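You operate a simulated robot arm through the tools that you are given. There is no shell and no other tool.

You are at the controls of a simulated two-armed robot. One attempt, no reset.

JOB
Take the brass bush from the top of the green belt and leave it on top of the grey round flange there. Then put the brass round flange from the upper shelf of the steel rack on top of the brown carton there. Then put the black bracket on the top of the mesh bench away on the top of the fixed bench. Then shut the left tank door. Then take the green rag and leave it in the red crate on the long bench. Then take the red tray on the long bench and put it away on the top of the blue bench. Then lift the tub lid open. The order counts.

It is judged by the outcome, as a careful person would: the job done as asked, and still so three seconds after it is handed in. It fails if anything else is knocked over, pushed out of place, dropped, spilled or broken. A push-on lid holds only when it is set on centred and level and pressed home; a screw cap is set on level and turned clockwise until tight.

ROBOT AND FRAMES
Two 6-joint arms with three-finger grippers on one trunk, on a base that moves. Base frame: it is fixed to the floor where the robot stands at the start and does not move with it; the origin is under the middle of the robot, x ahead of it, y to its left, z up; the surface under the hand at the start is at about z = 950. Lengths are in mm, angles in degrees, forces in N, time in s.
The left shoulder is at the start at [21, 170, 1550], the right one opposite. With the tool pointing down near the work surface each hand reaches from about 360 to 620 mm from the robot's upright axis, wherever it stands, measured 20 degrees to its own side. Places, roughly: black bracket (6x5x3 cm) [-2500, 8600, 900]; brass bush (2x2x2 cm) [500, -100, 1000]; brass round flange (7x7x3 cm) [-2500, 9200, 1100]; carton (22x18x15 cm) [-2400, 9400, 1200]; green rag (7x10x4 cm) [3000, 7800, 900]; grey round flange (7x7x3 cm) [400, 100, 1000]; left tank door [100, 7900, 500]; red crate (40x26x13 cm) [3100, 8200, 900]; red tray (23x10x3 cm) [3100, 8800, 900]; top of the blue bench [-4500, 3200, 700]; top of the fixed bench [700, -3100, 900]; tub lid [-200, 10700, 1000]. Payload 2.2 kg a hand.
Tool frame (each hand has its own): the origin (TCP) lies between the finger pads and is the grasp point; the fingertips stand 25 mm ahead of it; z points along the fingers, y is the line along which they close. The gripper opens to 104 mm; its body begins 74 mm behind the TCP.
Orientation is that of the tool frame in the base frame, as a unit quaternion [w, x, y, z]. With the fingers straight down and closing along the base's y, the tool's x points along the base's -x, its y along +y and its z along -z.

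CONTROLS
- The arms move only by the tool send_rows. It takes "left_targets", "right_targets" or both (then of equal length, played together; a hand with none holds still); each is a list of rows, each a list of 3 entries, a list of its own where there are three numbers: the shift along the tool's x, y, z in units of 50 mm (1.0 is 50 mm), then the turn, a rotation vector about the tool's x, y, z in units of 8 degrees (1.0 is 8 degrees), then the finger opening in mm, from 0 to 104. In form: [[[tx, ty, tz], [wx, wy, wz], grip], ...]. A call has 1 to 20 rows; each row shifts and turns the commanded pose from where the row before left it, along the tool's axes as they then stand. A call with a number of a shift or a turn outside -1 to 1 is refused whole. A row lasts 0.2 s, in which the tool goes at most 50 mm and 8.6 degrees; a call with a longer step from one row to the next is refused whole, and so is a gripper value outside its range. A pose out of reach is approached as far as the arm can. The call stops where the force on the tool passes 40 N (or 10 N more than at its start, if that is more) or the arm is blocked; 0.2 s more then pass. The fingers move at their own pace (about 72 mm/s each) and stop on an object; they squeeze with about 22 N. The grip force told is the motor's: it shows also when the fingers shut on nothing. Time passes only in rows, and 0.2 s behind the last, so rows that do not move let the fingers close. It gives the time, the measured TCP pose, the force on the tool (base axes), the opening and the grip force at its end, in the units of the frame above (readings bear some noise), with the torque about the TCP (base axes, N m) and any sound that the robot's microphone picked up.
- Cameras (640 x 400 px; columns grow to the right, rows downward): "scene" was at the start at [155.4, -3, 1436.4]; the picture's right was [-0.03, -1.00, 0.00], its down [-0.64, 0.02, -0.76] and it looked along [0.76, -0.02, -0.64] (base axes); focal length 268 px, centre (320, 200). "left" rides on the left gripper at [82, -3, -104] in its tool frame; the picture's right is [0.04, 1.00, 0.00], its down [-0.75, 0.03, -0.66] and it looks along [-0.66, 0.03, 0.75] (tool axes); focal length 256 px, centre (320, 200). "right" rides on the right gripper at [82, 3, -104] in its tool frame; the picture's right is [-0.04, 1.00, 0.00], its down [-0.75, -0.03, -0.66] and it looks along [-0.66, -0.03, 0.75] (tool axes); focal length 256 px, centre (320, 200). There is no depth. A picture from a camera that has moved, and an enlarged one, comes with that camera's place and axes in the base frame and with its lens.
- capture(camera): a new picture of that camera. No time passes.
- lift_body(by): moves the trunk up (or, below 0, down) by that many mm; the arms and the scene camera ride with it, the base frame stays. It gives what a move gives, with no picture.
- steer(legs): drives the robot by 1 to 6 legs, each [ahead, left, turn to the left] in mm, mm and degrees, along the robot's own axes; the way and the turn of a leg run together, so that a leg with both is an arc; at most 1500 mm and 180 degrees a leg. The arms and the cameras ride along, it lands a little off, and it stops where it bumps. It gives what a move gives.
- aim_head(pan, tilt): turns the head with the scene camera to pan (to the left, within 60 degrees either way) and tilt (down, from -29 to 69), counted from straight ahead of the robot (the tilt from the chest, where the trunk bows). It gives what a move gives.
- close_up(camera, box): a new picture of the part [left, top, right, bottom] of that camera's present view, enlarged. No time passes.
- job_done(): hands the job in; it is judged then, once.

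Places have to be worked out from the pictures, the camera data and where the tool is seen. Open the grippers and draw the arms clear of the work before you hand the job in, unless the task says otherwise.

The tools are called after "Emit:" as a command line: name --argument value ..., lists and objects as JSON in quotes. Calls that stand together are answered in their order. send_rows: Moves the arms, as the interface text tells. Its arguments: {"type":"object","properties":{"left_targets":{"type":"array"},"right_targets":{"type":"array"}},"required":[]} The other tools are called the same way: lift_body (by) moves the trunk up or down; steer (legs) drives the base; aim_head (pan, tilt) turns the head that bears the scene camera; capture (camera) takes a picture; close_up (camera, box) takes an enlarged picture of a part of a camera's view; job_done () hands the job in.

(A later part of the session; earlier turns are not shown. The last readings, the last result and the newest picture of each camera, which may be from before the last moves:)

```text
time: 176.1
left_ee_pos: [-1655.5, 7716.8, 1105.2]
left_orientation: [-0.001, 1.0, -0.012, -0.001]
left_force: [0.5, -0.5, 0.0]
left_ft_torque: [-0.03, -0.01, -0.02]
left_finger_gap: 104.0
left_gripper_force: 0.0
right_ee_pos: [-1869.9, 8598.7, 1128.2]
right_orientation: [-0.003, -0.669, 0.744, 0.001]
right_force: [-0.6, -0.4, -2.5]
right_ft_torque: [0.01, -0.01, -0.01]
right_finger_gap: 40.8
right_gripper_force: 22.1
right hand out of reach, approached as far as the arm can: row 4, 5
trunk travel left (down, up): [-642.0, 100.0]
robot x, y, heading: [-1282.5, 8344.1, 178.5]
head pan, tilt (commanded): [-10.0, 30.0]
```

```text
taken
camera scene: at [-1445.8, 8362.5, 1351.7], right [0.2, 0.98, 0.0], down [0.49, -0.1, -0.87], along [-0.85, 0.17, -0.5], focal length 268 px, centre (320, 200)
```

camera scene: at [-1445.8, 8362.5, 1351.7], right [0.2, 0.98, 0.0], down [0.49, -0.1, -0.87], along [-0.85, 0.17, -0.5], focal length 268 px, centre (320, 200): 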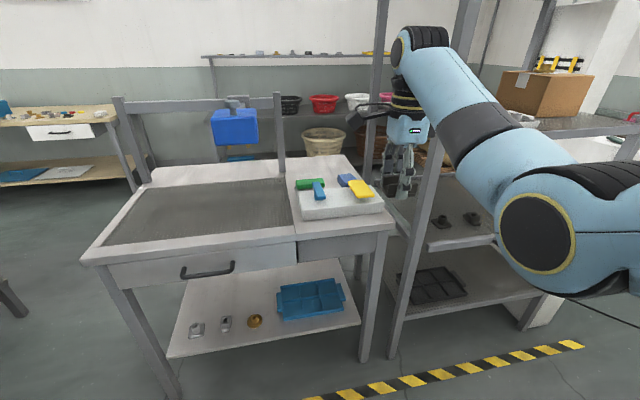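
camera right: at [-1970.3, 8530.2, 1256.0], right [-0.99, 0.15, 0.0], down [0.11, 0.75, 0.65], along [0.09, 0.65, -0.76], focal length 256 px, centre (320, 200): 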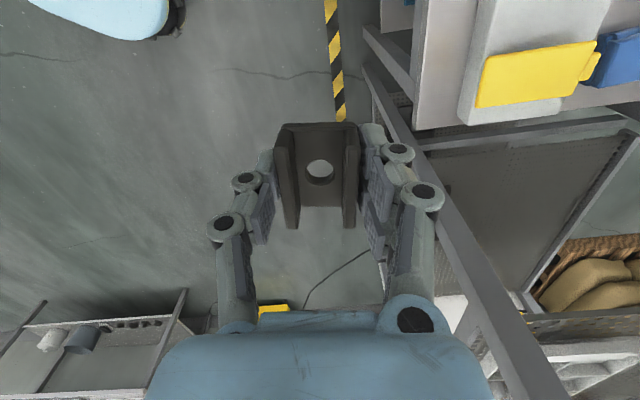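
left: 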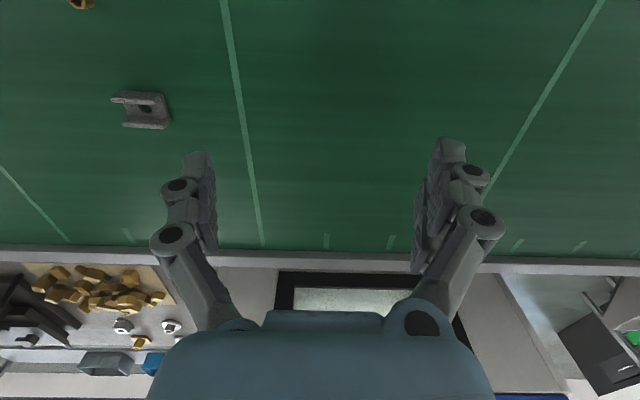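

The arm is back in a comfortable pose with the bracket. I raise the trunk, tuck the left hand in front, back into the aisle and turn to face -y for the trip to the fixed bench.

Emit:
lift_body --by 100

Emit:
send_rows --left_targets '[[[-0.47, -0.8, 0], [0, 0, 0], 104], [[-0.47, -0.8, 0], [0, 0, 0], 104], [[-0.47, -0.8, 0], [0, 0, 0], 104], [[-0.47, -0.8, 0], [0, 0, 0], 104], [[-0.47, -0.8, 0], [0, 0, 0], 104], [[-0.47, -0.8, 0], [0, 0, 0], 104], [[-0.47, -0.8, 0], [0, 0, 0], 104], [[-0.47, -0.8, 0], [0, 0, 0], 104]]'

Emit:
steer --legs '[[-570, 0, 0], [0, 0, 91]]'

Emit:
aim_head --pan 0 --tilt 15

Emit:
capture --camera "scene"

```text
time: 177.4
left_ee_pos: [-1655.7, 7717.4, 1205.3]
left_orientation: [0.0, 1.0, -0.012, -0.001]
left_force: [0.5, -0.2, -0.8]
left_ft_torque: [-0.03, 0.01, -0.01]
left_finger_gap: 104.0
left_gripper_force: 0.1
right_ee_pos: [-1870.5, 8599.4, 1228.0]
right_orientation: [-0.001, -0.669, 0.743, 0.001]
right_force: [-0.2, -0.8, -2.5]
right_ft_torque: [-0.03, 0.02, -0.03]
right_finger_gap: 41.0
right_gripper_force: 21.4
trunk travel left (down, up): [-742.0, 0.0]
robot x, y, heading: [-1285.1, 8344.2, 178.8]
head pan, tilt (commanded): [-10.0, 30.0]
```

```text
time: 179.2
left_ee_pos: [-1842.3, 8034.5, 1188.5]
left_orientation: [0.001, 1.0, -0.011, 0.0]
left_force: [-1.3, 0.1, 0.1]
left_ft_torque: [-0.06, -0.02, 0.03]
left_finger_gap: 103.9
left_gripper_force: 0.0
left hand out of reach, approached as far as the arm can: row 5, 6
right_ee_pos: [-1871.8, 8600.9, 1226.8]
right_orientation: [-0.002, -0.669, 0.743, 0.0]
right_force: [0.2, 0.3, -2.8]
right_ft_torque: [-0.04, -0.03, -0.01]
right_finger_gap: 41.0
right_gripper_force: 22.2
trunk travel left (down, up): [-742.0, 0.0]
robot x, y, heading: [-1284.4, 8342.2, 178.6]
head pan, tilt (commanded): [-10.0, 30.0]
```

```text
time: 186.4
left_ee_pos: [-387.0, 7780.3, 1186.8]
left_orientation: [-0.001, 0.708, 0.706, -0.001]
left_force: [0.0, -0.6, 0.1]
left_ft_torque: [-0.04, -0.01, -0.01]
left_finger_gap: 104.0
left_gripper_force: 0.1
right_ee_pos: [-952.5, 7740.2, 1226.9]
right_orientation: [0.002, 0.999, -0.042, 0.002]
right_force: [-0.4, 0.1, -3.4]
right_ft_torque: [0.01, -0.04, 0.01]
right_finger_gap: 41.0
right_gripper_force: 21.8
trunk travel left (down, up): [-742.0, 0.0]
robot x, y, heading: [-710.2, 8328.0, -89.9]
head pan, tilt (commanded): [-10.0, 30.0]
```

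```text
time: 187.2
left_ee_pos: [-385.5, 7780.7, 1187.2]
left_orientation: [-0.001, 0.708, 0.706, -0.001]
left_force: [0.2, -1.2, -0.6]
left_ft_torque: [0.01, 0.01, -0.01]
left_finger_gap: 104.1
left_gripper_force: 0.0
right_ee_pos: [-951.5, 7740.2, 1226.5]
right_orientation: [0.002, 0.999, -0.043, 0.001]
right_force: [0.0, -0.3, -2.0]
right_ft_torque: [0.01, -0.02, 0.0]
right_finger_gap: 40.8
right_gripper_force: 22.1
trunk travel left (down, up): [-742.0, 0.0]
robot x, y, heading: [-708.2, 8327.9, -90.2]
head pan, tilt (commanded): [0.0, 15.0]
```

```text
taken
camera scene: at [-708.4, 8164.7, 1476.0], right [-1.0, 0.0, 0.0], down [0.0, 0.26, -0.97], along [0.0, -0.97, -0.26], focal length 268 px, centre (320, 200)
```

scene: 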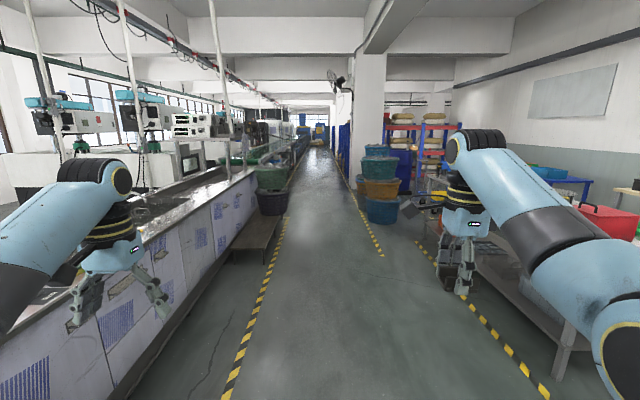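

The aisle back toward -y is clear. I drive about 5.6 m along x≈-700.

Emit:
steer --legs '[[1450, 0, 0], [1450, 0, 0], [1450, 0, 0], [1250, 0, 0]]'

Emit:
capture --camera "scene"

```text
time: 214.1
left_ee_pos: [-719.8, 2116.9, 1186.2]
left_orientation: [0.0, 0.745, 0.667, -0.001]
left_force: [0.0, 0.2, 0.9]
left_ft_torque: [-0.03, -0.01, 0.0]
left_finger_gap: 104.2
left_gripper_force: 0.1
right_ee_pos: [-1286.0, 2137.3, 1227.3]
right_orientation: [0.002, 0.995, -0.097, 0.001]
right_force: [0.6, 0.2, -2.2]
right_ft_torque: [-0.01, 0.02, 0.04]
right_finger_gap: 41.0
right_gripper_force: 22.0
trunk travel left (down, up): [-742.0, 0.0]
robot x, y, heading: [-977.8, 2696.9, -96.3]
head pan, tilt (commanded): [0.0, 15.0]
```

```text
taken
camera scene: at [-998.5, 2533.0, 1476.1], right [-0.99, 0.11, 0.0], down [0.03, 0.26, -0.97], along [-0.11, -0.96, -0.26], focal length 268 px, centre (320, 200)
```

scene: 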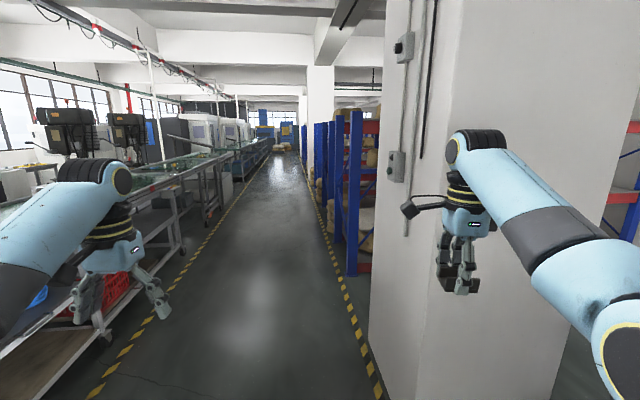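

I drifted to x≈-978 with heading -96°. I correct the heading, and continue with a shift back to the aisle's middle.

Emit:
steer --legs '[[0, 0, 6.3], [1300, 380, 0], [1300, 0, 0]]'

Emit:
capture --camera "scene"

```text
time: 227.6
left_ee_pos: [-313.2, -468.3, 1186.3]
left_orientation: [0.0, 0.715, 0.699, -0.001]
left_force: [0.5, 0.3, 0.4]
left_ft_torque: [-0.02, -0.01, 0.03]
left_finger_gap: 103.9
left_gripper_force: 0.0
right_ee_pos: [-876.7, -499.2, 1227.3]
right_orientation: [0.002, 0.999, -0.052, 0.0]
right_force: [1.0, 0.0, -3.3]
right_ft_torque: [-0.02, 0.01, 0.01]
right_finger_gap: 41.1
right_gripper_force: 22.1
trunk travel left (down, up): [-742.0, 0.0]
robot x, y, heading: [-621.2, 89.3, -91.2]
head pan, tilt (commanded): [0.0, 15.0]
```

```text
taken
camera scene: at [-627.1, -78.5, 1476.1], right [-1.0, 0.02, 0.0], down [0.01, 0.26, -0.97], along [-0.02, -0.97, -0.26], focal length 268 px, centre (320, 200)
```

scene: 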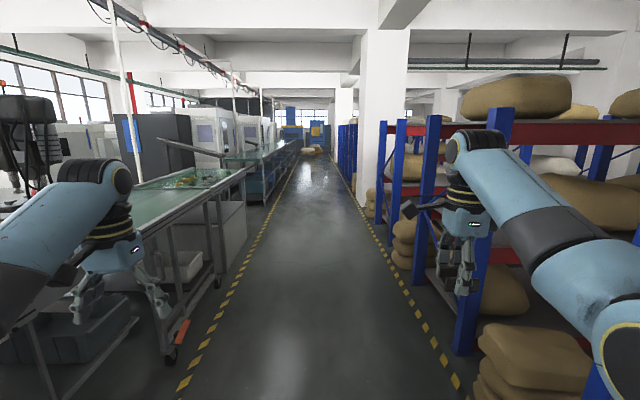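

I'm centred in the aisle again. I zoom toward the expected fixed bench location ahead on the left.

Emit:
close_up --camera "scene" --box '[100, 110, 320, 260]'

```text
2.67 times, centred on (210, 185) of scene
camera zoom: at [-627.1, -78.5, 1476.1], right [-1.0, 0.02, 0.0], down [0.01, 0.26, -0.97], along [-0.02, -0.97, -0.26], focal length 714 px, centre (613, 240)
```

zoom: 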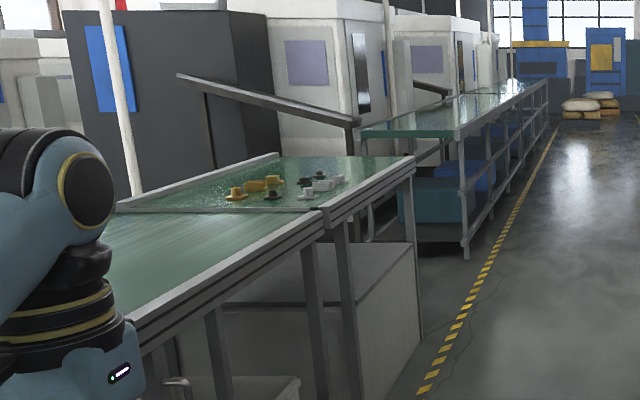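

The fixed bench with the green top spans roughly x 376…1157, y -2660…-3970 at z≈900, with some parts around [690, -3135]. I drive to y≈-2900 and turn left to face it.

Emit:
steer --legs '[[0, 0, 1.2], [1450, 0, 0], [1450, 0, 0], [0, 0, 91]]'

Emit:
aim_head --pan 0 --tilt 25

Emit:
capture --camera "scene"

```text
time: 245.8
left_ee_pos: [-13.9, -2464.6, 1188.6]
left_orientation: [0.0, -0.009, 1.0, -0.001]
left_force: [0.2, -0.4, 0.2]
left_ft_torque: [0.0, 0.01, 0.03]
left_finger_gap: 104.0
left_gripper_force: 0.1
right_ee_pos: [40.5, -3028.9, 1227.3]
right_orientation: [0.001, 0.73, 0.683, 0.001]
right_force: [0.6, 0.9, -2.8]
right_ft_torque: [-0.01, 0.02, 0.01]
right_finger_gap: 41.0
right_gripper_force: 21.6
trunk travel left (down, up): [-742.0, 0.0]
robot x, y, heading: [-554.6, -2797.7, 0.9]
head pan, tilt (commanded): [0.0, 15.0]
```

```text
time: 246.5
left_ee_pos: [-13.5, -2465.0, 1187.7]
left_orientation: [0.001, -0.009, 1.0, -0.001]
left_force: [0.6, 0.9, 1.2]
left_ft_torque: [-0.01, 0.01, 0.02]
left_finger_gap: 104.1
left_gripper_force: 0.2
right_ee_pos: [41.4, -3029.3, 1227.3]
right_orientation: [0.001, 0.729, 0.684, 0.001]
right_force: [0.3, 0.0, -2.1]
right_ft_torque: [-0.02, -0.04, 0.0]
right_finger_gap: 41.1
right_gripper_force: 22.1
trunk travel left (down, up): [-742.0, 0.0]
robot x, y, heading: [-552.6, -2798.6, 1.0]
head pan, tilt (commanded): [0.0, 25.0]
```

```text
taken
camera scene: at [-392.1, -2795.3, 1459.9], right [0.02, -1.0, 0.0], down [-0.42, -0.01, -0.91], along [0.91, 0.02, -0.42], focal length 268 px, centre (320, 200)
```

scene: 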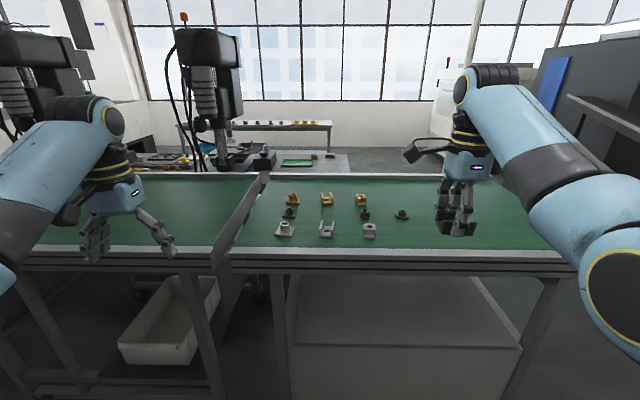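

The fixed bench is ahead with free space on its right part (around [550, -3300]); parts lie at y > -3150. I shift right 250 mm, go forward 400 mm, and check.

Emit:
steer --legs '[[0, -250, -1.0], [420, 0, 0]]'

Emit:
capture --camera "scene"

Emit:
capture --camera "right"

```text
time: 250.5
left_ee_pos: [408.5, -2716.9, 1188.3]
left_orientation: [0.001, -0.004, 1.0, -0.001]
left_force: [-0.4, 0.5, 0.3]
left_ft_torque: [-0.01, 0.02, 0.0]
left_finger_gap: 104.0
left_gripper_force: 0.1
right_ee_pos: [457.3, -3282.5, 1226.6]
right_orientation: [0.001, 0.733, 0.68, 0.001]
right_force: [-0.6, -0.7, -2.4]
right_ft_torque: [-0.02, 0.01, 0.02]
right_finger_gap: 40.9
right_gripper_force: 22.1
trunk travel left (down, up): [-742.0, 0.0]
robot x, y, heading: [-134.9, -3047.7, 0.4]
head pan, tilt (commanded): [0.0, 25.0]
```

```text
taken
camera scene: at [26.9, -3043.8, 1459.8], right [0.01, -1.0, 0.0], down [-0.42, 0.0, -0.91], along [0.91, 0.01, -0.42], focal length 268 px, centre (320, 200)
```

scene: 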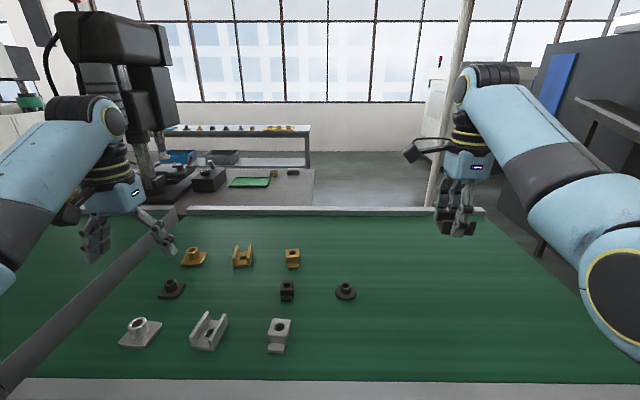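

```text
taken
camera right: at [465.8, -3201.1, 1330.3], right [0.99, -0.11, 0.0], down [-0.09, -0.75, 0.65], along [-0.07, -0.65, -0.76], focal length 256 px, centre (320, 200)
```

right: 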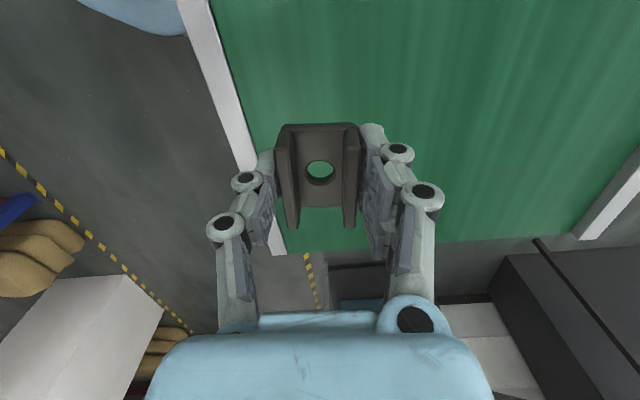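

Free green surface lies below the bracket. I lower the trunk 150 mm and look again to triangulate the bench top height.

Emit:
lift_body --by -150

Emit:
capture --camera "scene"

Emit:
capture --camera "right"

```text
time: 252.2
left_ee_pos: [407.7, -2717.4, 1038.1]
left_orientation: [0.0, -0.004, 1.0, -0.001]
left_force: [-0.9, 0.5, -1.0]
left_ft_torque: [-0.05, -0.01, -0.04]
left_finger_gap: 103.9
left_gripper_force: 0.0
right_ee_pos: [456.7, -3281.9, 1076.7]
right_orientation: [0.001, 0.733, 0.68, 0.002]
right_force: [0.6, 0.1, -1.3]
right_ft_torque: [0.03, -0.03, 0.02]
right_finger_gap: 40.9
right_gripper_force: 22.0
trunk travel left (down, up): [-592.0, 150.0]
robot x, y, heading: [-130.8, -3044.7, 0.5]
head pan, tilt (commanded): [0.0, 25.0]
```

```text
taken
camera scene: at [27.0, -3043.8, 1309.6], right [0.01, -1.0, 0.0], down [-0.42, 0.0, -0.91], along [0.91, 0.01, -0.42], focal length 268 px, centre (320, 200)
```

scene: 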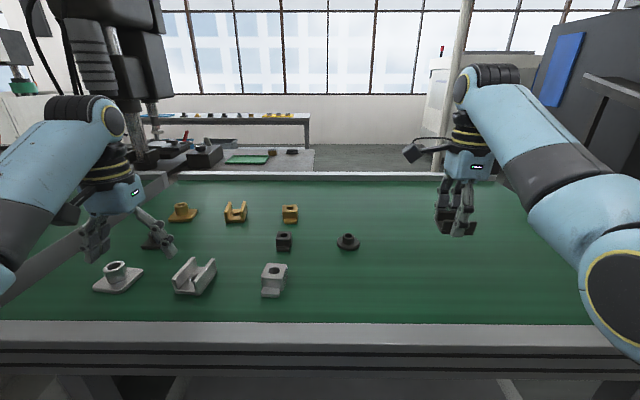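

```text
taken
camera right: at [465.4, -3201.1, 1180.9], right [0.99, -0.11, 0.0], down [-0.09, -0.75, 0.65], along [-0.07, -0.65, -0.76], focal length 256 px, centre (320, 200)
```

right: 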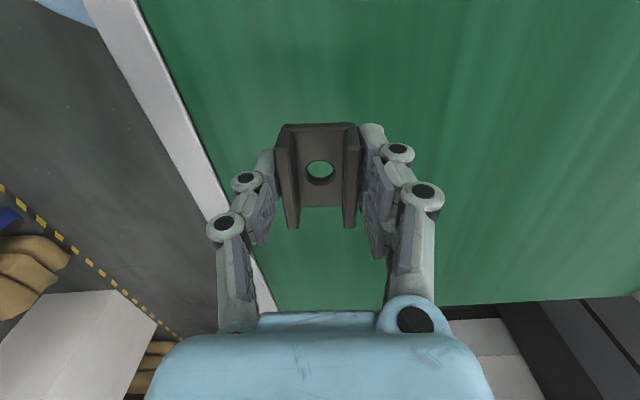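

The bench top looks to be around z≈920–940. I drive 50 mm further in, then lower the bracket, first quickly to TCP≈1000, then in small steps feeling for contact.

Emit:
steer --legs '[[50, 0, 0]]'

Emit:
send_rows --right_targets '[[[0, 0, 0.5], [0, 0, 0], 0], [[0, 0, 0.5], [0, 0, 0], 0], [[0, 0, 0.4], [0, 0, 0], 0], [[0, 0, 0], [0, 0, 0], 0]]'

Emit:
capture --camera "right"

Emit:
close_up --camera "scene" --box '[380, 160, 520, 280]'

```text
time: 253.1
left_ee_pos: [458.7, -2716.3, 1037.2]
left_orientation: [0.0, -0.003, 1.0, 0.001]
left_force: [1.3, -0.3, -0.7]
left_ft_torque: [0.02, 0.04, 0.0]
left_finger_gap: 103.9
left_gripper_force: 0.0
right_ee_pos: [506.2, -3281.3, 1076.2]
right_orientation: [0.0, 0.733, 0.68, 0.001]
right_force: [0.0, -0.4, -2.5]
right_ft_torque: [0.02, 0.03, 0.01]
right_finger_gap: 40.7
right_gripper_force: 22.5
trunk travel left (down, up): [-592.0, 150.0]
robot x, y, heading: [-87.6, -3042.9, 0.5]
head pan, tilt (commanded): [0.0, 25.0]
```

```text
time: 254.1
left_ee_pos: [457.6, -2716.6, 1036.5]
left_orientation: [0.001, -0.003, 1.0, 0.0]
left_force: [0.6, 0.1, 0.3]
left_ft_torque: [-0.01, 0.03, 0.02]
left_finger_gap: 104.0
left_gripper_force: 0.1
right_ee_pos: [504.5, -3282.8, 1006.8]
right_orientation: [0.002, 0.733, 0.68, 0.002]
right_force: [-0.1, -0.8, -2.4]
right_ft_torque: [0.01, 0.0, -0.02]
right_finger_gap: 41.0
right_gripper_force: 21.6
trunk travel left (down, up): [-592.0, 150.0]
robot x, y, heading: [-89.7, -3044.8, 0.5]
head pan, tilt (commanded): [0.0, 25.0]
```

```text
taken
camera right: at [514.5, -3202.4, 1110.3], right [0.99, -0.11, 0.0], down [-0.09, -0.75, 0.65], along [-0.07, -0.65, -0.76], focal length 256 px, centre (320, 200)
```

right: 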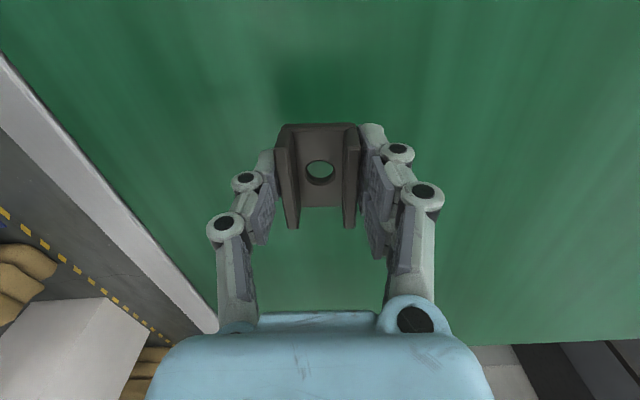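

```text
3.33 times, centred on (450, 220) of scene
camera zoom: at [76.1, -3043.5, 1309.4], right [0.01, -1.0, 0.0], down [-0.42, 0.0, -0.91], along [0.91, 0.01, -0.42], focal length 893 px, centre (-113, 133)
```

zoom: 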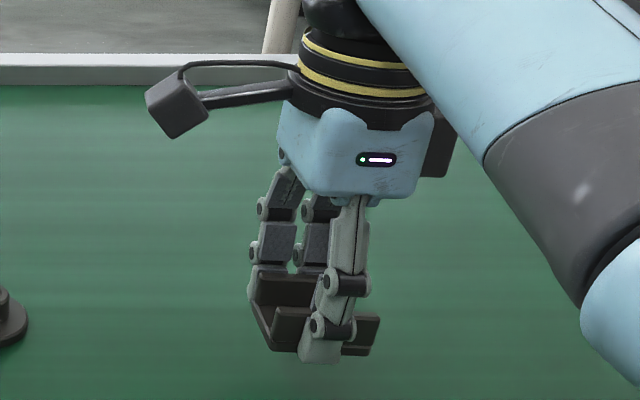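

No contact yet at TCP 1007. I continue down in 6 mm steps with the force guard.

Emit:
send_rows --right_targets '[[[0, 0, 0.12], [0, 0, 0], 0], [[0, 0, 0.12], [0, 0, 0], 0], [[0, 0, 0.12], [0, 0, 0], 0], [[0, 0, 0.06], [0, 0, 0], 0], [[0, 0, 0], [0, 0, 0], 0]]'

Emit:
close_up --camera "scene" --box '[380, 180, 520, 300]'

```text
time: 255.3
left_ee_pos: [457.8, -2716.9, 1036.8]
left_orientation: [0.001, -0.004, 1.0, 0.0]
left_force: [0.0, 1.1, 0.3]
left_ft_torque: [0.0, -0.03, 0.03]
left_finger_gap: 104.2
left_gripper_force: 0.0
right_ee_pos: [505.0, -3282.3, 987.2]
right_orientation: [0.0, 0.734, 0.679, 0.002]
right_force: [0.8, -0.5, -1.3]
right_ft_torque: [0.02, -0.05, -0.03]
right_finger_gap: 41.1
right_gripper_force: 22.0
trunk travel left (down, up): [-592.0, 150.0]
robot x, y, heading: [-86.4, -3046.5, 0.6]
head pan, tilt (commanded): [0.0, 25.0]
```

```text
3.33 times, centred on (450, 240) of scene
camera zoom: at [75.8, -3043.6, 1309.4], right [0.01, -1.0, 0.0], down [-0.42, 0.0, -0.91], along [0.91, 0.01, -0.42], focal length 893 px, centre (-113, 67)
```

zoom: 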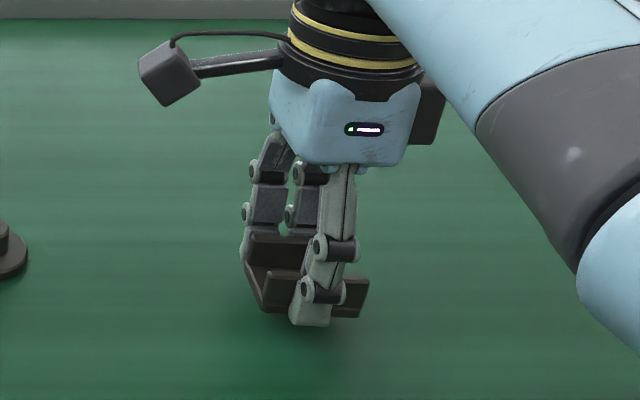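

The shadow is closing in. Smaller steps now, about 3 mm each.

Emit:
send_rows --right_targets '[[[0, 0, 0.06], [0, 0, 0], 0], [[0, 0, 0.06], [0, 0, 0], 0], [[0, 0, 0.06], [0, 0, 0], 0], [[0, 0, 0], [0, 0, 0], 0]]'

Emit:
close_up --camera "scene" --box '[380, 180, 520, 300]'

```text
time: 256.3
left_ee_pos: [457.1, -2717.1, 1037.0]
left_orientation: [0.0, -0.004, 1.0, -0.001]
left_force: [0.5, 0.3, -0.2]
left_ft_torque: [0.01, 0.0, -0.01]
left_finger_gap: 104.0
left_gripper_force: 0.0
right_ee_pos: [504.8, -3281.5, 976.9]
right_orientation: [0.0, 0.733, 0.681, 0.002]
right_force: [-0.1, 0.0, -3.1]
right_ft_torque: [0.01, -0.02, 0.02]
right_finger_gap: 40.7
right_gripper_force: 22.2
trunk travel left (down, up): [-592.0, 150.0]
robot x, y, heading: [-88.6, -3043.3, 0.3]
head pan, tilt (commanded): [0.0, 25.0]
```

```text
3.33 times, centred on (450, 240) of scene
camera zoom: at [75.8, -3043.6, 1309.4], right [0.01, -1.0, 0.0], down [-0.42, 0.0, -0.91], along [0.91, 0.01, -0.42], focal length 893 px, centre (-113, 67)
```

zoom: 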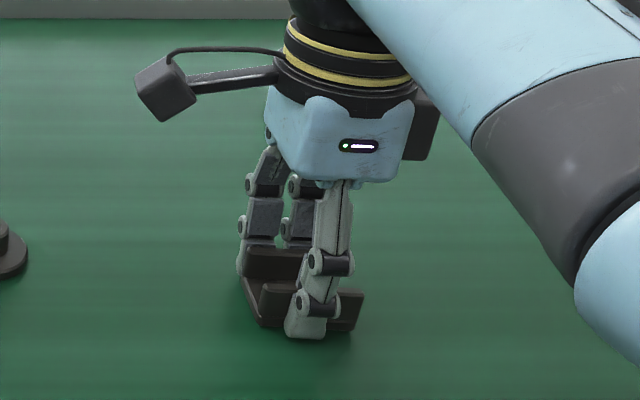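

Very close now; I step down 1.5 mm at a time.

Emit:
send_rows --right_targets '[[[0, 0, 0.04], [0, 0, 0], 0], [[0, 0, 0.03], [0, 0, 0], 0], [[0, 0, 0.03], [0, 0, 0], 0], [[0, 0, 0], [0, 0, 0], 0]]'

Emit:
close_up --camera "scene" --box '[400, 210, 500, 290]'

```text
time: 257.3
left_ee_pos: [457.1, -2716.7, 1038.7]
left_orientation: [0.001, -0.003, 1.0, -0.001]
left_force: [-0.1, 1.3, 0.0]
left_ft_torque: [0.01, -0.01, 0.03]
left_finger_gap: 103.9
left_gripper_force: 0.0
right_ee_pos: [505.1, -3281.6, 973.8]
right_orientation: [0.003, 0.733, 0.68, 0.004]
right_force: [1.5, -1.3, 17.9]
right_ft_torque: [-0.02, 0.05, 0.04]
right_finger_gap: 41.0
right_gripper_force: 21.7
trunk travel left (down, up): [-592.0, 150.0]
robot x, y, heading: [-87.0, -3046.3, 0.3]
head pan, tilt (commanded): [0.0, 25.0]
```

```text
5.00 times, centred on (450, 250) of scene
camera zoom: at [74.2, -3043.1, 1309.8], right [0.01, -1.0, 0.0], down [-0.42, 0.0, -0.91], along [0.91, 0.01, -0.42], focal length 1339 px, centre (-330, -50)
```

zoom: 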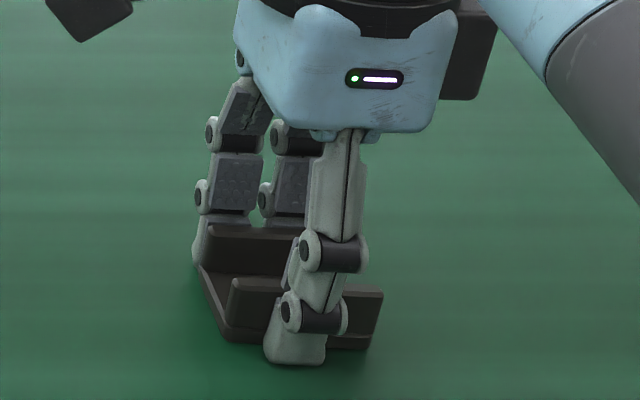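

Contact (18 N) at TCP ≈974, so the surface is ≈948. I ease up 1.5 mm and open the gripper slowly.

Emit:
send_rows --right_targets '[[[0, 0, -0.03], [0, 0, 0], 0], [[0, 0, 0], [0, 0, 0], 40], [[0, 0, 0], [0, 0, 0], 44], [[0, 0, 0], [0, 0, 0], 50], [[0, 0, 0], [0, 0, 0], 60], [[0, 0, 0], [0, 0, 0], 72]]'

Emit:
capture --camera "right"

Emit:
close_up --camera "scene" --box '[400, 210, 500, 290]'

```text
time: 258.7
left_ee_pos: [457.6, -2716.6, 1039.1]
left_orientation: [0.001, -0.003, 1.0, 0.001]
left_force: [-0.2, 0.0, -0.6]
left_ft_torque: [0.0, -0.03, 0.01]
left_finger_gap: 103.9
left_gripper_force: 0.0
right_ee_pos: [503.3, -3281.1, 973.4]
right_orientation: [0.0, 0.733, 0.68, 0.001]
right_force: [0.6, 0.9, 0.2]
right_ft_torque: [-0.04, 0.02, 0.01]
right_finger_gap: 71.9
right_gripper_force: 0.1
trunk travel left (down, up): [-592.0, 150.0]
robot x, y, heading: [-84.9, -3046.0, 0.6]
head pan, tilt (commanded): [0.0, 25.0]
```

```text
taken
camera right: at [513.6, -3200.8, 1076.1], right [0.99, -0.11, 0.0], down [-0.09, -0.75, 0.65], along [-0.07, -0.65, -0.76], focal length 256 px, centre (320, 200)
```

right: 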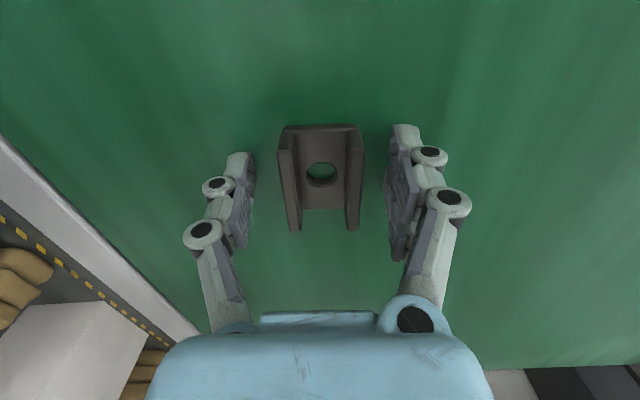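

```text
5.00 times, centred on (450, 250) of scene
camera zoom: at [75.6, -3043.5, 1309.4], right [0.01, -1.0, 0.0], down [-0.42, 0.0, -0.91], along [0.91, 0.01, -0.42], focal length 1339 px, centre (-330, -50)
```

zoom: 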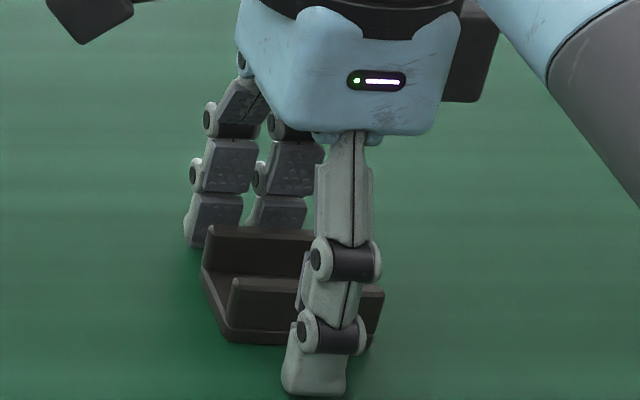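

The bracket rests flat on the fixed bench. I raise the hand clear and look back at it.

Emit:
send_rows --right_targets '[[[0, 0, -0.2], [0, 0, 0], 72], [[0, 0, -0.5], [0, 0, 0], 72], [[0, 0, -0.8], [0, 0, 0], 72], [[0, 0, -0.8], [0, 0, 0], 72], [[0, 0, 0], [0, 0, 0], 72]]'

Emit:
lift_body --by 150

Emit:
capture --camera "right"

Emit:
capture --camera "scene"

```text
time: 259.9
left_ee_pos: [457.7, -2716.5, 1039.1]
left_orientation: [0.001, -0.003, 1.0, -0.001]
left_force: [0.6, -0.3, 0.0]
left_ft_torque: [-0.02, 0.03, -0.03]
left_finger_gap: 104.1
left_gripper_force: 0.0
right_ee_pos: [508.6, -3282.2, 1084.4]
right_orientation: [0.0, 0.733, 0.68, 0.003]
right_force: [0.4, 0.3, 0.8]
right_ft_torque: [-0.03, 0.01, -0.02]
right_finger_gap: 72.0
right_gripper_force: 0.2
right hand out of reach, approached as far as the arm can: row 4
trunk travel left (down, up): [-592.0, 150.0]
robot x, y, heading: [-85.6, -3043.3, 0.4]
head pan, tilt (commanded): [0.0, 25.0]
```

```text
time: 261.7
left_ee_pos: [457.8, -2717.1, 1188.0]
left_orientation: [0.001, -0.004, 1.0, -0.001]
left_force: [0.6, 0.0, 0.0]
left_ft_torque: [0.07, 0.03, 0.01]
left_finger_gap: 104.1
left_gripper_force: 0.1
right_ee_pos: [509.2, -3281.6, 1235.5]
right_orientation: [0.0, 0.733, 0.68, 0.002]
right_force: [-0.6, -0.2, 0.0]
right_ft_torque: [-0.01, -0.02, -0.02]
right_finger_gap: 72.0
right_gripper_force: 0.0
trunk travel left (down, up): [-742.0, 0.0]
robot x, y, heading: [-88.1, -3043.0, 0.5]
head pan, tilt (commanded): [0.0, 25.0]
```

```text
taken
camera right: at [517.6, -3201.3, 1338.6], right [0.99, -0.11, 0.0], down [-0.09, -0.75, 0.65], along [-0.07, -0.65, -0.76], focal length 256 px, centre (320, 200)
```

right: 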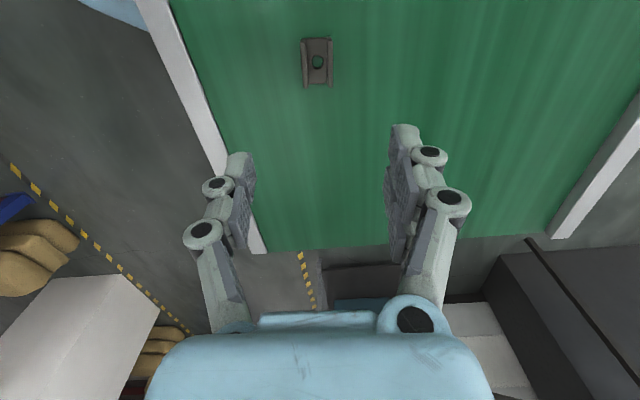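

```text
taken
camera scene: at [75.4, -3043.5, 1459.7], right [0.01, -1.0, 0.0], down [-0.42, 0.0, -0.91], along [0.91, 0.01, -0.42], focal length 268 px, centre (320, 200)
```

scene: 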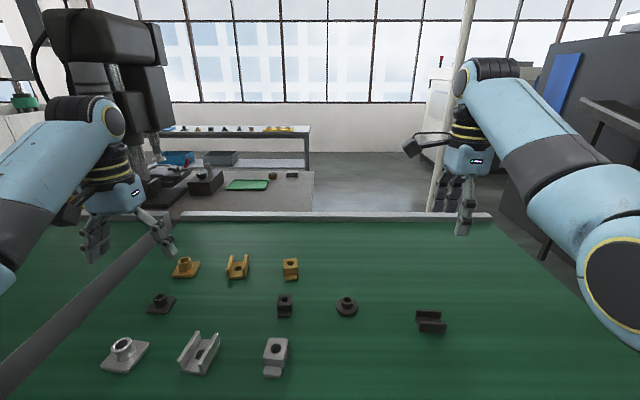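

The bracket stands on the fixed bench, separate from the other parts. I turn the right hand back to its neutral yaw, back off, and turn to face +y for the trip to the tank.

Emit:
send_rows --right_targets '[[[0, 0, 0], [0, 0, -0.92], 72], [[0, 0, 0], [0, 0, -0.92], 72], [[0, 0, 0], [0, 0, -0.92], 72], [[0, 0, 0], [0, 0, -0.92], 72], [[0, 0, 0], [0, 0, -0.92], 72], [[0, 0, 0], [0, 0, -0.92], 72], [[0, 0, 0], [0, 0, -0.92], 72], [[0, 0, 0], [0, 0, -0.92], 72], [[0, 0, 0], [0, 0, -0.92], 72], [[0, 0, 0], [0, 0, -0.92], 72], [[0, 0, 0], [0, 0, -0.92], 72], [[0, 0, 0], [0, 0, -0.92], 72], [[0, 0, 0], [0, 0, -0.86], 72]]'

Emit:
steer --legs '[[-540, 0, 0], [0, 0, 89.5]]'

Emit:
aim_head --pan 0 --tilt 15

Emit:
capture --camera "scene"

```text
time: 264.5
left_ee_pos: [458.6, -2716.6, 1188.3]
left_orientation: [0.001, -0.003, 1.0, 0.001]
left_force: [-0.7, -0.3, 0.5]
left_ft_torque: [-0.02, 0.03, 0.01]
left_finger_gap: 103.9
left_gripper_force: 0.1
right_ee_pos: [509.0, -3281.9, 1236.1]
right_orientation: [0.001, -0.01, 1.0, 0.0]
right_force: [-0.5, 0.3, -0.5]
right_ft_torque: [0.01, 0.01, 0.05]
right_finger_gap: 72.1
right_gripper_force: 0.1
trunk travel left (down, up): [-742.0, 0.0]
robot x, y, heading: [-85.9, -3045.5, 0.5]
head pan, tilt (commanded): [0.0, 25.0]
```

```text
time: 271.4
left_ee_pos: [-934.5, -2487.4, 1187.6]
left_orientation: [0.001, -0.693, 0.721, -0.001]
left_force: [-0.3, 0.2, 0.7]
left_ft_torque: [0.02, 0.01, 0.01]
left_finger_gap: 103.8
left_gripper_force: 0.1
right_ee_pos: [-367.8, -2462.8, 1235.2]
right_orientation: [0.0, -0.696, 0.718, 0.002]
right_force: [-0.7, -0.1, -1.0]
right_ft_torque: [0.0, 0.01, 0.02]
right_finger_gap: 71.6
right_gripper_force: 0.0
trunk travel left (down, up): [-742.0, 0.0]
robot x, y, heading: [-634.4, -3044.9, 87.7]
head pan, tilt (commanded): [0.0, 25.0]
```

```text
time: 272.1
left_ee_pos: [-935.8, -2485.9, 1187.8]
left_orientation: [0.001, -0.693, 0.721, 0.0]
left_force: [0.8, 0.3, -0.4]
left_ft_torque: [0.02, 0.02, -0.02]
left_finger_gap: 104.2
left_gripper_force: 0.0
right_ee_pos: [-368.4, -2463.2, 1235.6]
right_orientation: [0.001, -0.696, 0.718, 0.002]
right_force: [-0.7, 0.7, 0.6]
right_ft_torque: [-0.02, 0.0, 0.02]
right_finger_gap: 71.9
right_gripper_force: 0.2
trunk travel left (down, up): [-742.0, 0.0]
robot x, y, heading: [-632.5, -3045.6, 87.7]
head pan, tilt (commanded): [0.0, 15.0]
```

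```text
taken
camera scene: at [-627.3, -2883.6, 1476.0], right [1.0, -0.04, 0.0], down [-0.01, -0.26, -0.97], along [0.04, 0.96, -0.26], focal length 268 px, centre (320, 200)
```

scene: 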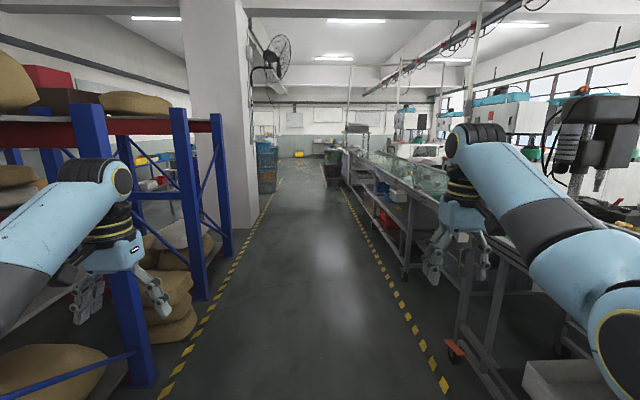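

I correct the heading and drive back up the aisle in stages.

Emit:
steer --legs '[[0, 0, 2.3], [1450, 0, 0], [1450, 0, 0], [1450, 0, 0]]'

Emit:
capture --camera "scene"

```text
time: 293.0
left_ee_pos: [-767.1, 1788.0, 1187.3]
left_orientation: [0.001, -0.691, 0.723, 0.0]
left_force: [-0.2, 0.3, 0.0]
left_ft_torque: [-0.01, -0.01, 0.01]
left_finger_gap: 103.9
left_gripper_force: 0.1
right_ee_pos: [-200.4, 1808.4, 1236.3]
right_orientation: [0.001, -0.694, 0.72, 0.002]
right_force: [0.8, 0.1, 0.0]
right_ft_torque: [0.03, 0.03, 0.01]
right_finger_gap: 72.0
right_gripper_force: 0.1
trunk travel left (down, up): [-742.0, 0.0]
robot x, y, heading: [-467.1, 1226.7, 87.5]
head pan, tilt (commanded): [0.0, 15.0]
```

```text
taken
camera scene: at [-461.7, 1389.5, 1476.1], right [1.0, -0.04, 0.0], down [-0.01, -0.26, -0.97], along [0.04, 0.96, -0.26], focal length 268 px, centre (320, 200)
```

scene: 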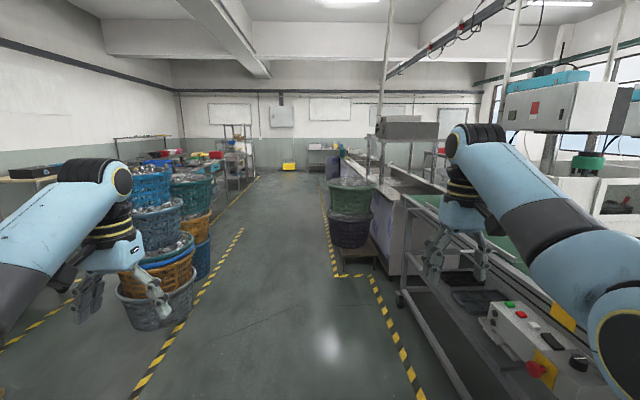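

I re-centre by 250 mm to the left while driving on.

Emit:
steer --legs '[[0, 0, 3.5], [1400, 250, 0], [1450, 0, 0], [1300, 0, 0]]'

Emit:
capture --camera "scene"

```text
time: 313.1
left_ee_pos: [-1245.7, 5810.2, 1188.3]
left_orientation: [-0.001, 0.734, -0.679, 0.0]
left_force: [0.6, 0.4, 0.5]
left_ft_torque: [0.0, 0.02, 0.03]
left_finger_gap: 103.8
left_gripper_force: 0.1
right_ee_pos: [-685.7, 5901.7, 1237.0]
right_orientation: [-0.001, 0.738, -0.675, -0.002]
right_force: [-0.3, 1.3, 0.0]
right_ft_torque: [0.01, -0.01, 0.0]
right_finger_gap: 72.1
right_gripper_force: 0.0
trunk travel left (down, up): [-742.0, 0.0]
robot x, y, heading: [-878.7, 5289.9, 94.8]
head pan, tilt (commanded): [0.0, 15.0]
```

```text
taken
camera scene: at [-893.2, 5453.1, 1476.1], right [1.0, 0.08, 0.0], down [0.02, -0.26, -0.97], along [-0.08, 0.96, -0.26], focal length 268 px, centre (320, 200)
```

scene: 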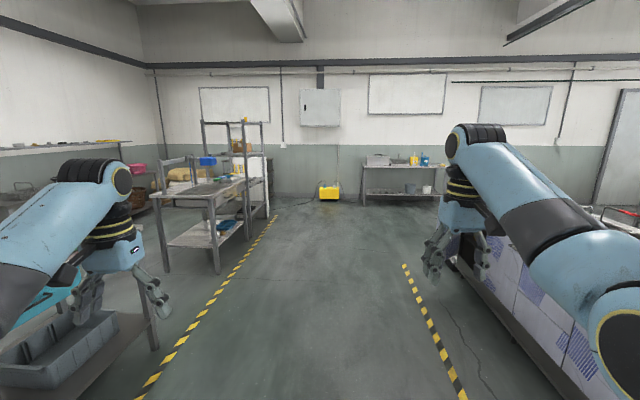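

The tank is on the right. I straighten, drive up to about y≈6900 and look to the right at the tank doors.

Emit:
steer --legs '[[0, 0, -4.8], [1400, -50, 0]]'

Emit:
aim_head --pan -45 --tilt 30

Emit:
capture --camera "scene"

```text
time: 320.7
left_ee_pos: [-1172.1, 7264.8, 1187.9]
left_orientation: [0.0, 0.713, -0.701, -0.001]
left_force: [-0.1, 1.0, -0.1]
left_ft_torque: [0.03, -0.01, -0.03]
left_finger_gap: 104.1
left_gripper_force: 0.0
right_ee_pos: [-606.0, 7319.9, 1235.9]
right_orientation: [0.0, 0.716, -0.698, -0.002]
right_force: [-0.1, -0.3, -0.5]
right_ft_torque: [0.04, 0.0, -0.01]
right_finger_gap: 72.2
right_gripper_force: 0.1
trunk travel left (down, up): [-742.0, 0.0]
robot x, y, heading: [-838.1, 6724.3, 90.9]
head pan, tilt (commanded): [0.0, 15.0]
```

```text
time: 321.8
left_ee_pos: [-1171.3, 7266.1, 1189.0]
left_orientation: [0.0, 0.713, -0.701, 0.0]
left_force: [0.3, -0.5, 0.0]
left_ft_torque: [0.03, 0.0, 0.0]
left_finger_gap: 103.9
left_gripper_force: 0.2
right_ee_pos: [-605.1, 7320.6, 1235.5]
right_orientation: [0.0, 0.716, -0.698, -0.002]
right_force: [-0.4, 0.9, -0.1]
right_ft_torque: [0.0, 0.01, -0.04]
right_finger_gap: 72.0
right_gripper_force: 0.0
trunk travel left (down, up): [-742.0, 0.0]
robot x, y, heading: [-840.3, 6723.6, 90.8]
head pan, tilt (commanded): [-45.0, 30.0]
```

```text
taken
camera scene: at [-777.4, 6858.1, 1451.9], right [0.72, -0.7, 0.0], down [-0.35, -0.36, -0.87], along [0.6, 0.62, -0.5], focal length 268 px, centre (320, 200)
```

scene: 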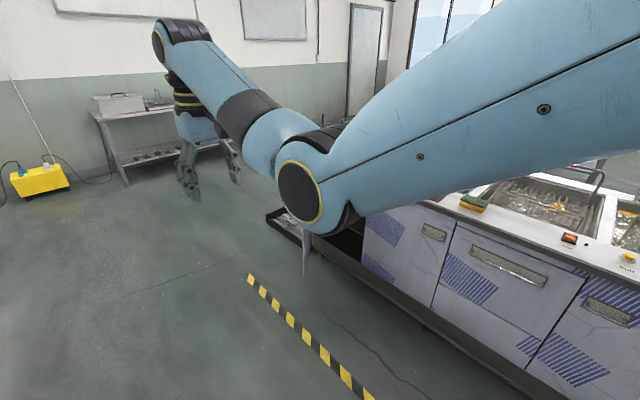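

The left door stands open, edge-on to me. I go up to y≈7750 and turn right to face the tank squarely.

Emit:
steer --legs '[[1050, 60, 0], [0, 0, -90.8]]'

Emit:
aim_head --pan 0 --tilt 35

Emit:
capture --camera "scene"

```text
time: 331.0
left_ee_pos: [-373.3, 8108.6, 1187.8]
left_orientation: [0.001, -0.012, 1.0, 0.0]
left_force: [0.8, 0.0, 0.0]
left_ft_torque: [0.01, 0.02, -0.02]
left_finger_gap: 103.8
left_gripper_force: 0.1
right_ee_pos: [-312.5, 7544.2, 1236.6]
right_orientation: [0.002, -0.017, 1.0, 0.001]
right_force: [-0.1, 0.2, 0.9]
right_ft_torque: [0.0, -0.03, 0.04]
right_finger_gap: 71.8
right_gripper_force: 0.1
trunk travel left (down, up): [-742.0, 0.0]
robot x, y, heading: [-915.9, 7773.1, 1.6]
head pan, tilt (commanded): [-45.0, 30.0]
```

```text
time: 332.1
left_ee_pos: [-374.7, 8108.5, 1187.9]
left_orientation: [0.001, -0.012, 1.0, 0.0]
left_force: [-0.6, -1.3, 0.8]
left_ft_torque: [0.02, -0.02, 0.01]
left_finger_gap: 104.1
left_gripper_force: 0.0
right_ee_pos: [-313.5, 7543.9, 1235.9]
right_orientation: [0.001, -0.017, 1.0, 0.0]
right_force: [-0.8, -0.5, -0.2]
right_ft_torque: [0.0, 0.01, -0.01]
right_finger_gap: 72.3
right_gripper_force: 0.0
trunk travel left (down, up): [-742.0, 0.0]
robot x, y, heading: [-913.0, 7771.6, 1.3]
head pan, tilt (commanded): [0.0, 35.0]
```

```text
taken
camera scene: at [-754.1, 7774.9, 1444.1], right [0.02, -1.0, 0.0], down [-0.57, -0.01, -0.82], along [0.82, 0.02, -0.57], focal length 268 px, centre (320, 200)
```

scene: 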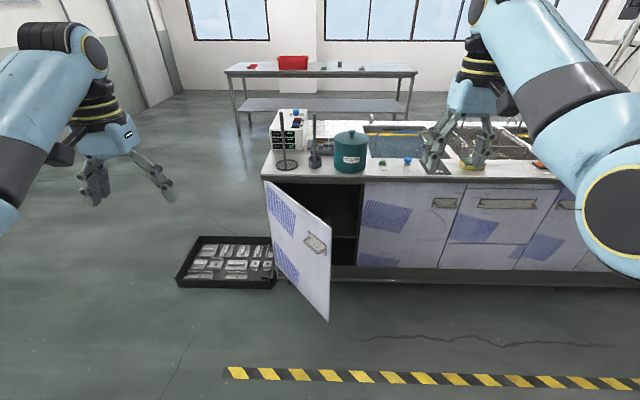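

The left door is hinged at its left edge (≈[281, 8048]) and open about 50°, free edge near [-56, 7764], spanning z≈280–820. I'll push its outer face with the closed right hand from the left-front side: first move left so the hand is on the outer side of the door.

Emit:
steer --legs '[[0, 450, -1.4]]'

Emit:
lift_body --by -470

Emit:
send_rows --right_targets '[[[0, 0, 0.6], [0, 0, 0], 30], [[0, 0, 0.6], [0, 0, 0], 10], [[0, 0, 0.6], [0, 0, 0], 0], [[0, 0, 0.6], [0, 0, 0], 0], [[0, 0, 0], [0, 0, 0], 0]]'

Emit:
aim_head --pan -20 --tilt 30

Emit:
capture --camera "scene"

```text
time: 334.8
left_ee_pos: [-368.4, 8542.1, 1187.6]
left_orientation: [0.001, 0.002, 1.0, -0.001]
left_force: [0.9, -0.2, -0.5]
left_ft_torque: [0.02, -0.02, 0.01]
left_finger_gap: 103.9
left_gripper_force: 0.0
right_ee_pos: [-324.7, 7975.2, 1236.1]
right_orientation: [0.002, -0.002, 1.0, 0.001]
right_force: [0.7, -0.7, -0.5]
right_ft_torque: [0.02, 0.03, 0.02]
right_finger_gap: 72.1
right_gripper_force: 0.0
trunk travel left (down, up): [-742.0, 0.0]
robot x, y, heading: [-920.8, 8221.2, -0.3]
head pan, tilt (commanded): [0.0, 35.0]
```

```text
refused: -470 is not a number from -400 to 400
```

```text
time: 336.0
left_ee_pos: [-369.4, 8541.3, 1188.7]
left_orientation: [0.001, 0.002, 1.0, 0.0]
left_force: [0.1, 0.2, 0.5]
left_ft_torque: [-0.02, -0.01, 0.02]
left_finger_gap: 103.9
left_gripper_force: 0.0
right_ee_pos: [-325.6, 7977.2, 1117.1]
right_orientation: [0.003, -0.003, 1.0, 0.001]
right_force: [-0.1, -0.4, -0.5]
right_ft_torque: [-0.02, 0.0, -0.02]
right_finger_gap: 0.0
right_gripper_force: 22.1
trunk travel left (down, up): [-742.0, 0.0]
robot x, y, heading: [-920.0, 8221.7, -0.1]
head pan, tilt (commanded): [0.0, 35.0]
```

```text
time: 336.9
left_ee_pos: [-369.5, 8542.5, 1188.2]
left_orientation: [0.002, 0.001, 1.0, -0.001]
left_force: [-0.3, 0.0, 0.1]
left_ft_torque: [-0.02, 0.02, -0.02]
left_finger_gap: 104.0
left_gripper_force: 0.1
right_ee_pos: [-326.4, 7977.7, 1117.3]
right_orientation: [0.002, -0.003, 1.0, 0.001]
right_force: [-0.2, 0.4, 0.6]
right_ft_torque: [0.01, 0.01, 0.0]
right_finger_gap: 0.1
right_gripper_force: 22.5
trunk travel left (down, up): [-742.0, 0.0]
robot x, y, heading: [-921.1, 8216.7, -0.2]
head pan, tilt (commanded): [-20.0, 30.0]
```

```text
taken
camera scene: at [-762.2, 8188.4, 1451.9], right [-0.34, -0.94, 0.0], down [-0.47, 0.17, -0.87], along [0.81, -0.3, -0.5], focal length 268 px, centre (320, 200)
```

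scene: 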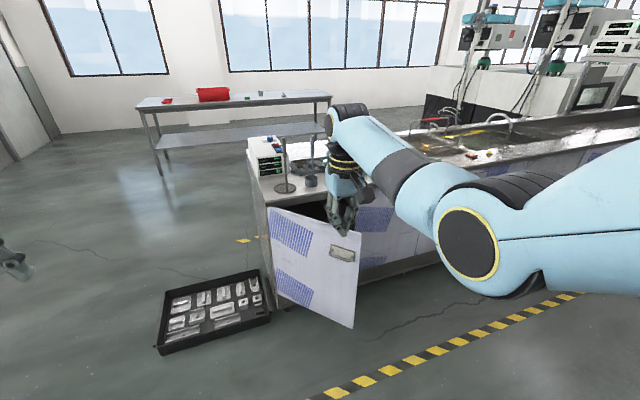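

The door geometry is confirmed. I lower the trunk in two steps so the closed right hand is at door height.

Emit:
lift_body --by -380

Emit:
lift_body --by -90

Emit:
capture --camera "scene"

```text
time: 340.5
left_ee_pos: [-372.5, 8541.8, 786.9]
left_orientation: [-0.017, 0.001, 1.0, -0.001]
left_force: [0.1, 0.1, -0.4]
left_ft_torque: [0.0, 0.0, -0.01]
left_finger_gap: 104.2
left_gripper_force: 0.1
right_ee_pos: [-324.8, 7976.4, 736.6]
right_orientation: [0.002, -0.002, 1.0, 0.0]
right_force: [0.2, 0.9, -0.5]
right_ft_torque: [0.03, -0.02, -0.02]
right_finger_gap: 0.0
right_gripper_force: 22.2
trunk travel left (down, up): [-362.0, 380.0]
robot x, y, heading: [-919.8, 8221.8, -0.3]
head pan, tilt (commanded): [-20.0, 30.0]
```

```text
time: 341.8
left_ee_pos: [-379.0, 8542.2, 669.5]
left_orientation: [-0.042, 0.001, 0.999, 0.0]
left_force: [-0.6, -0.7, 0.0]
left_ft_torque: [-0.02, -0.01, 0.01]
left_finger_gap: 104.2
left_gripper_force: 0.1
right_ee_pos: [-324.8, 7975.2, 648.0]
right_orientation: [0.003, -0.002, 1.0, 0.001]
right_force: [0.4, 0.0, -0.2]
right_ft_torque: [0.04, -0.02, 0.03]
right_finger_gap: 0.0
right_gripper_force: 22.4
trunk travel left (down, up): [-272.0, 470.0]
robot x, y, heading: [-917.7, 8215.8, -0.0]
head pan, tilt (commanded): [-20.0, 30.0]
```

```text
taken
camera scene: at [-751.4, 8188.2, 973.9], right [-0.34, -0.94, 0.0], down [-0.47, 0.17, -0.87], along [0.81, -0.3, -0.5], focal length 268 px, centre (320, 200)
```

scene: 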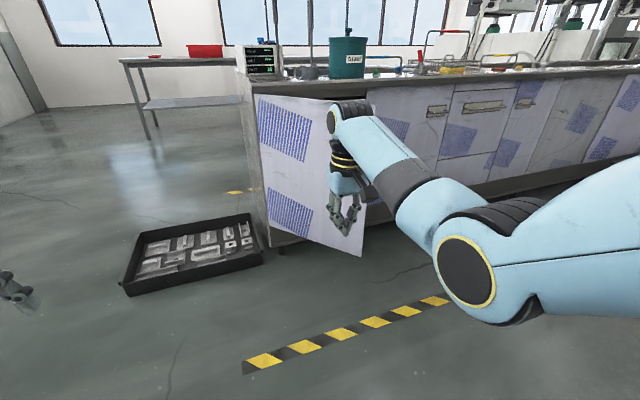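

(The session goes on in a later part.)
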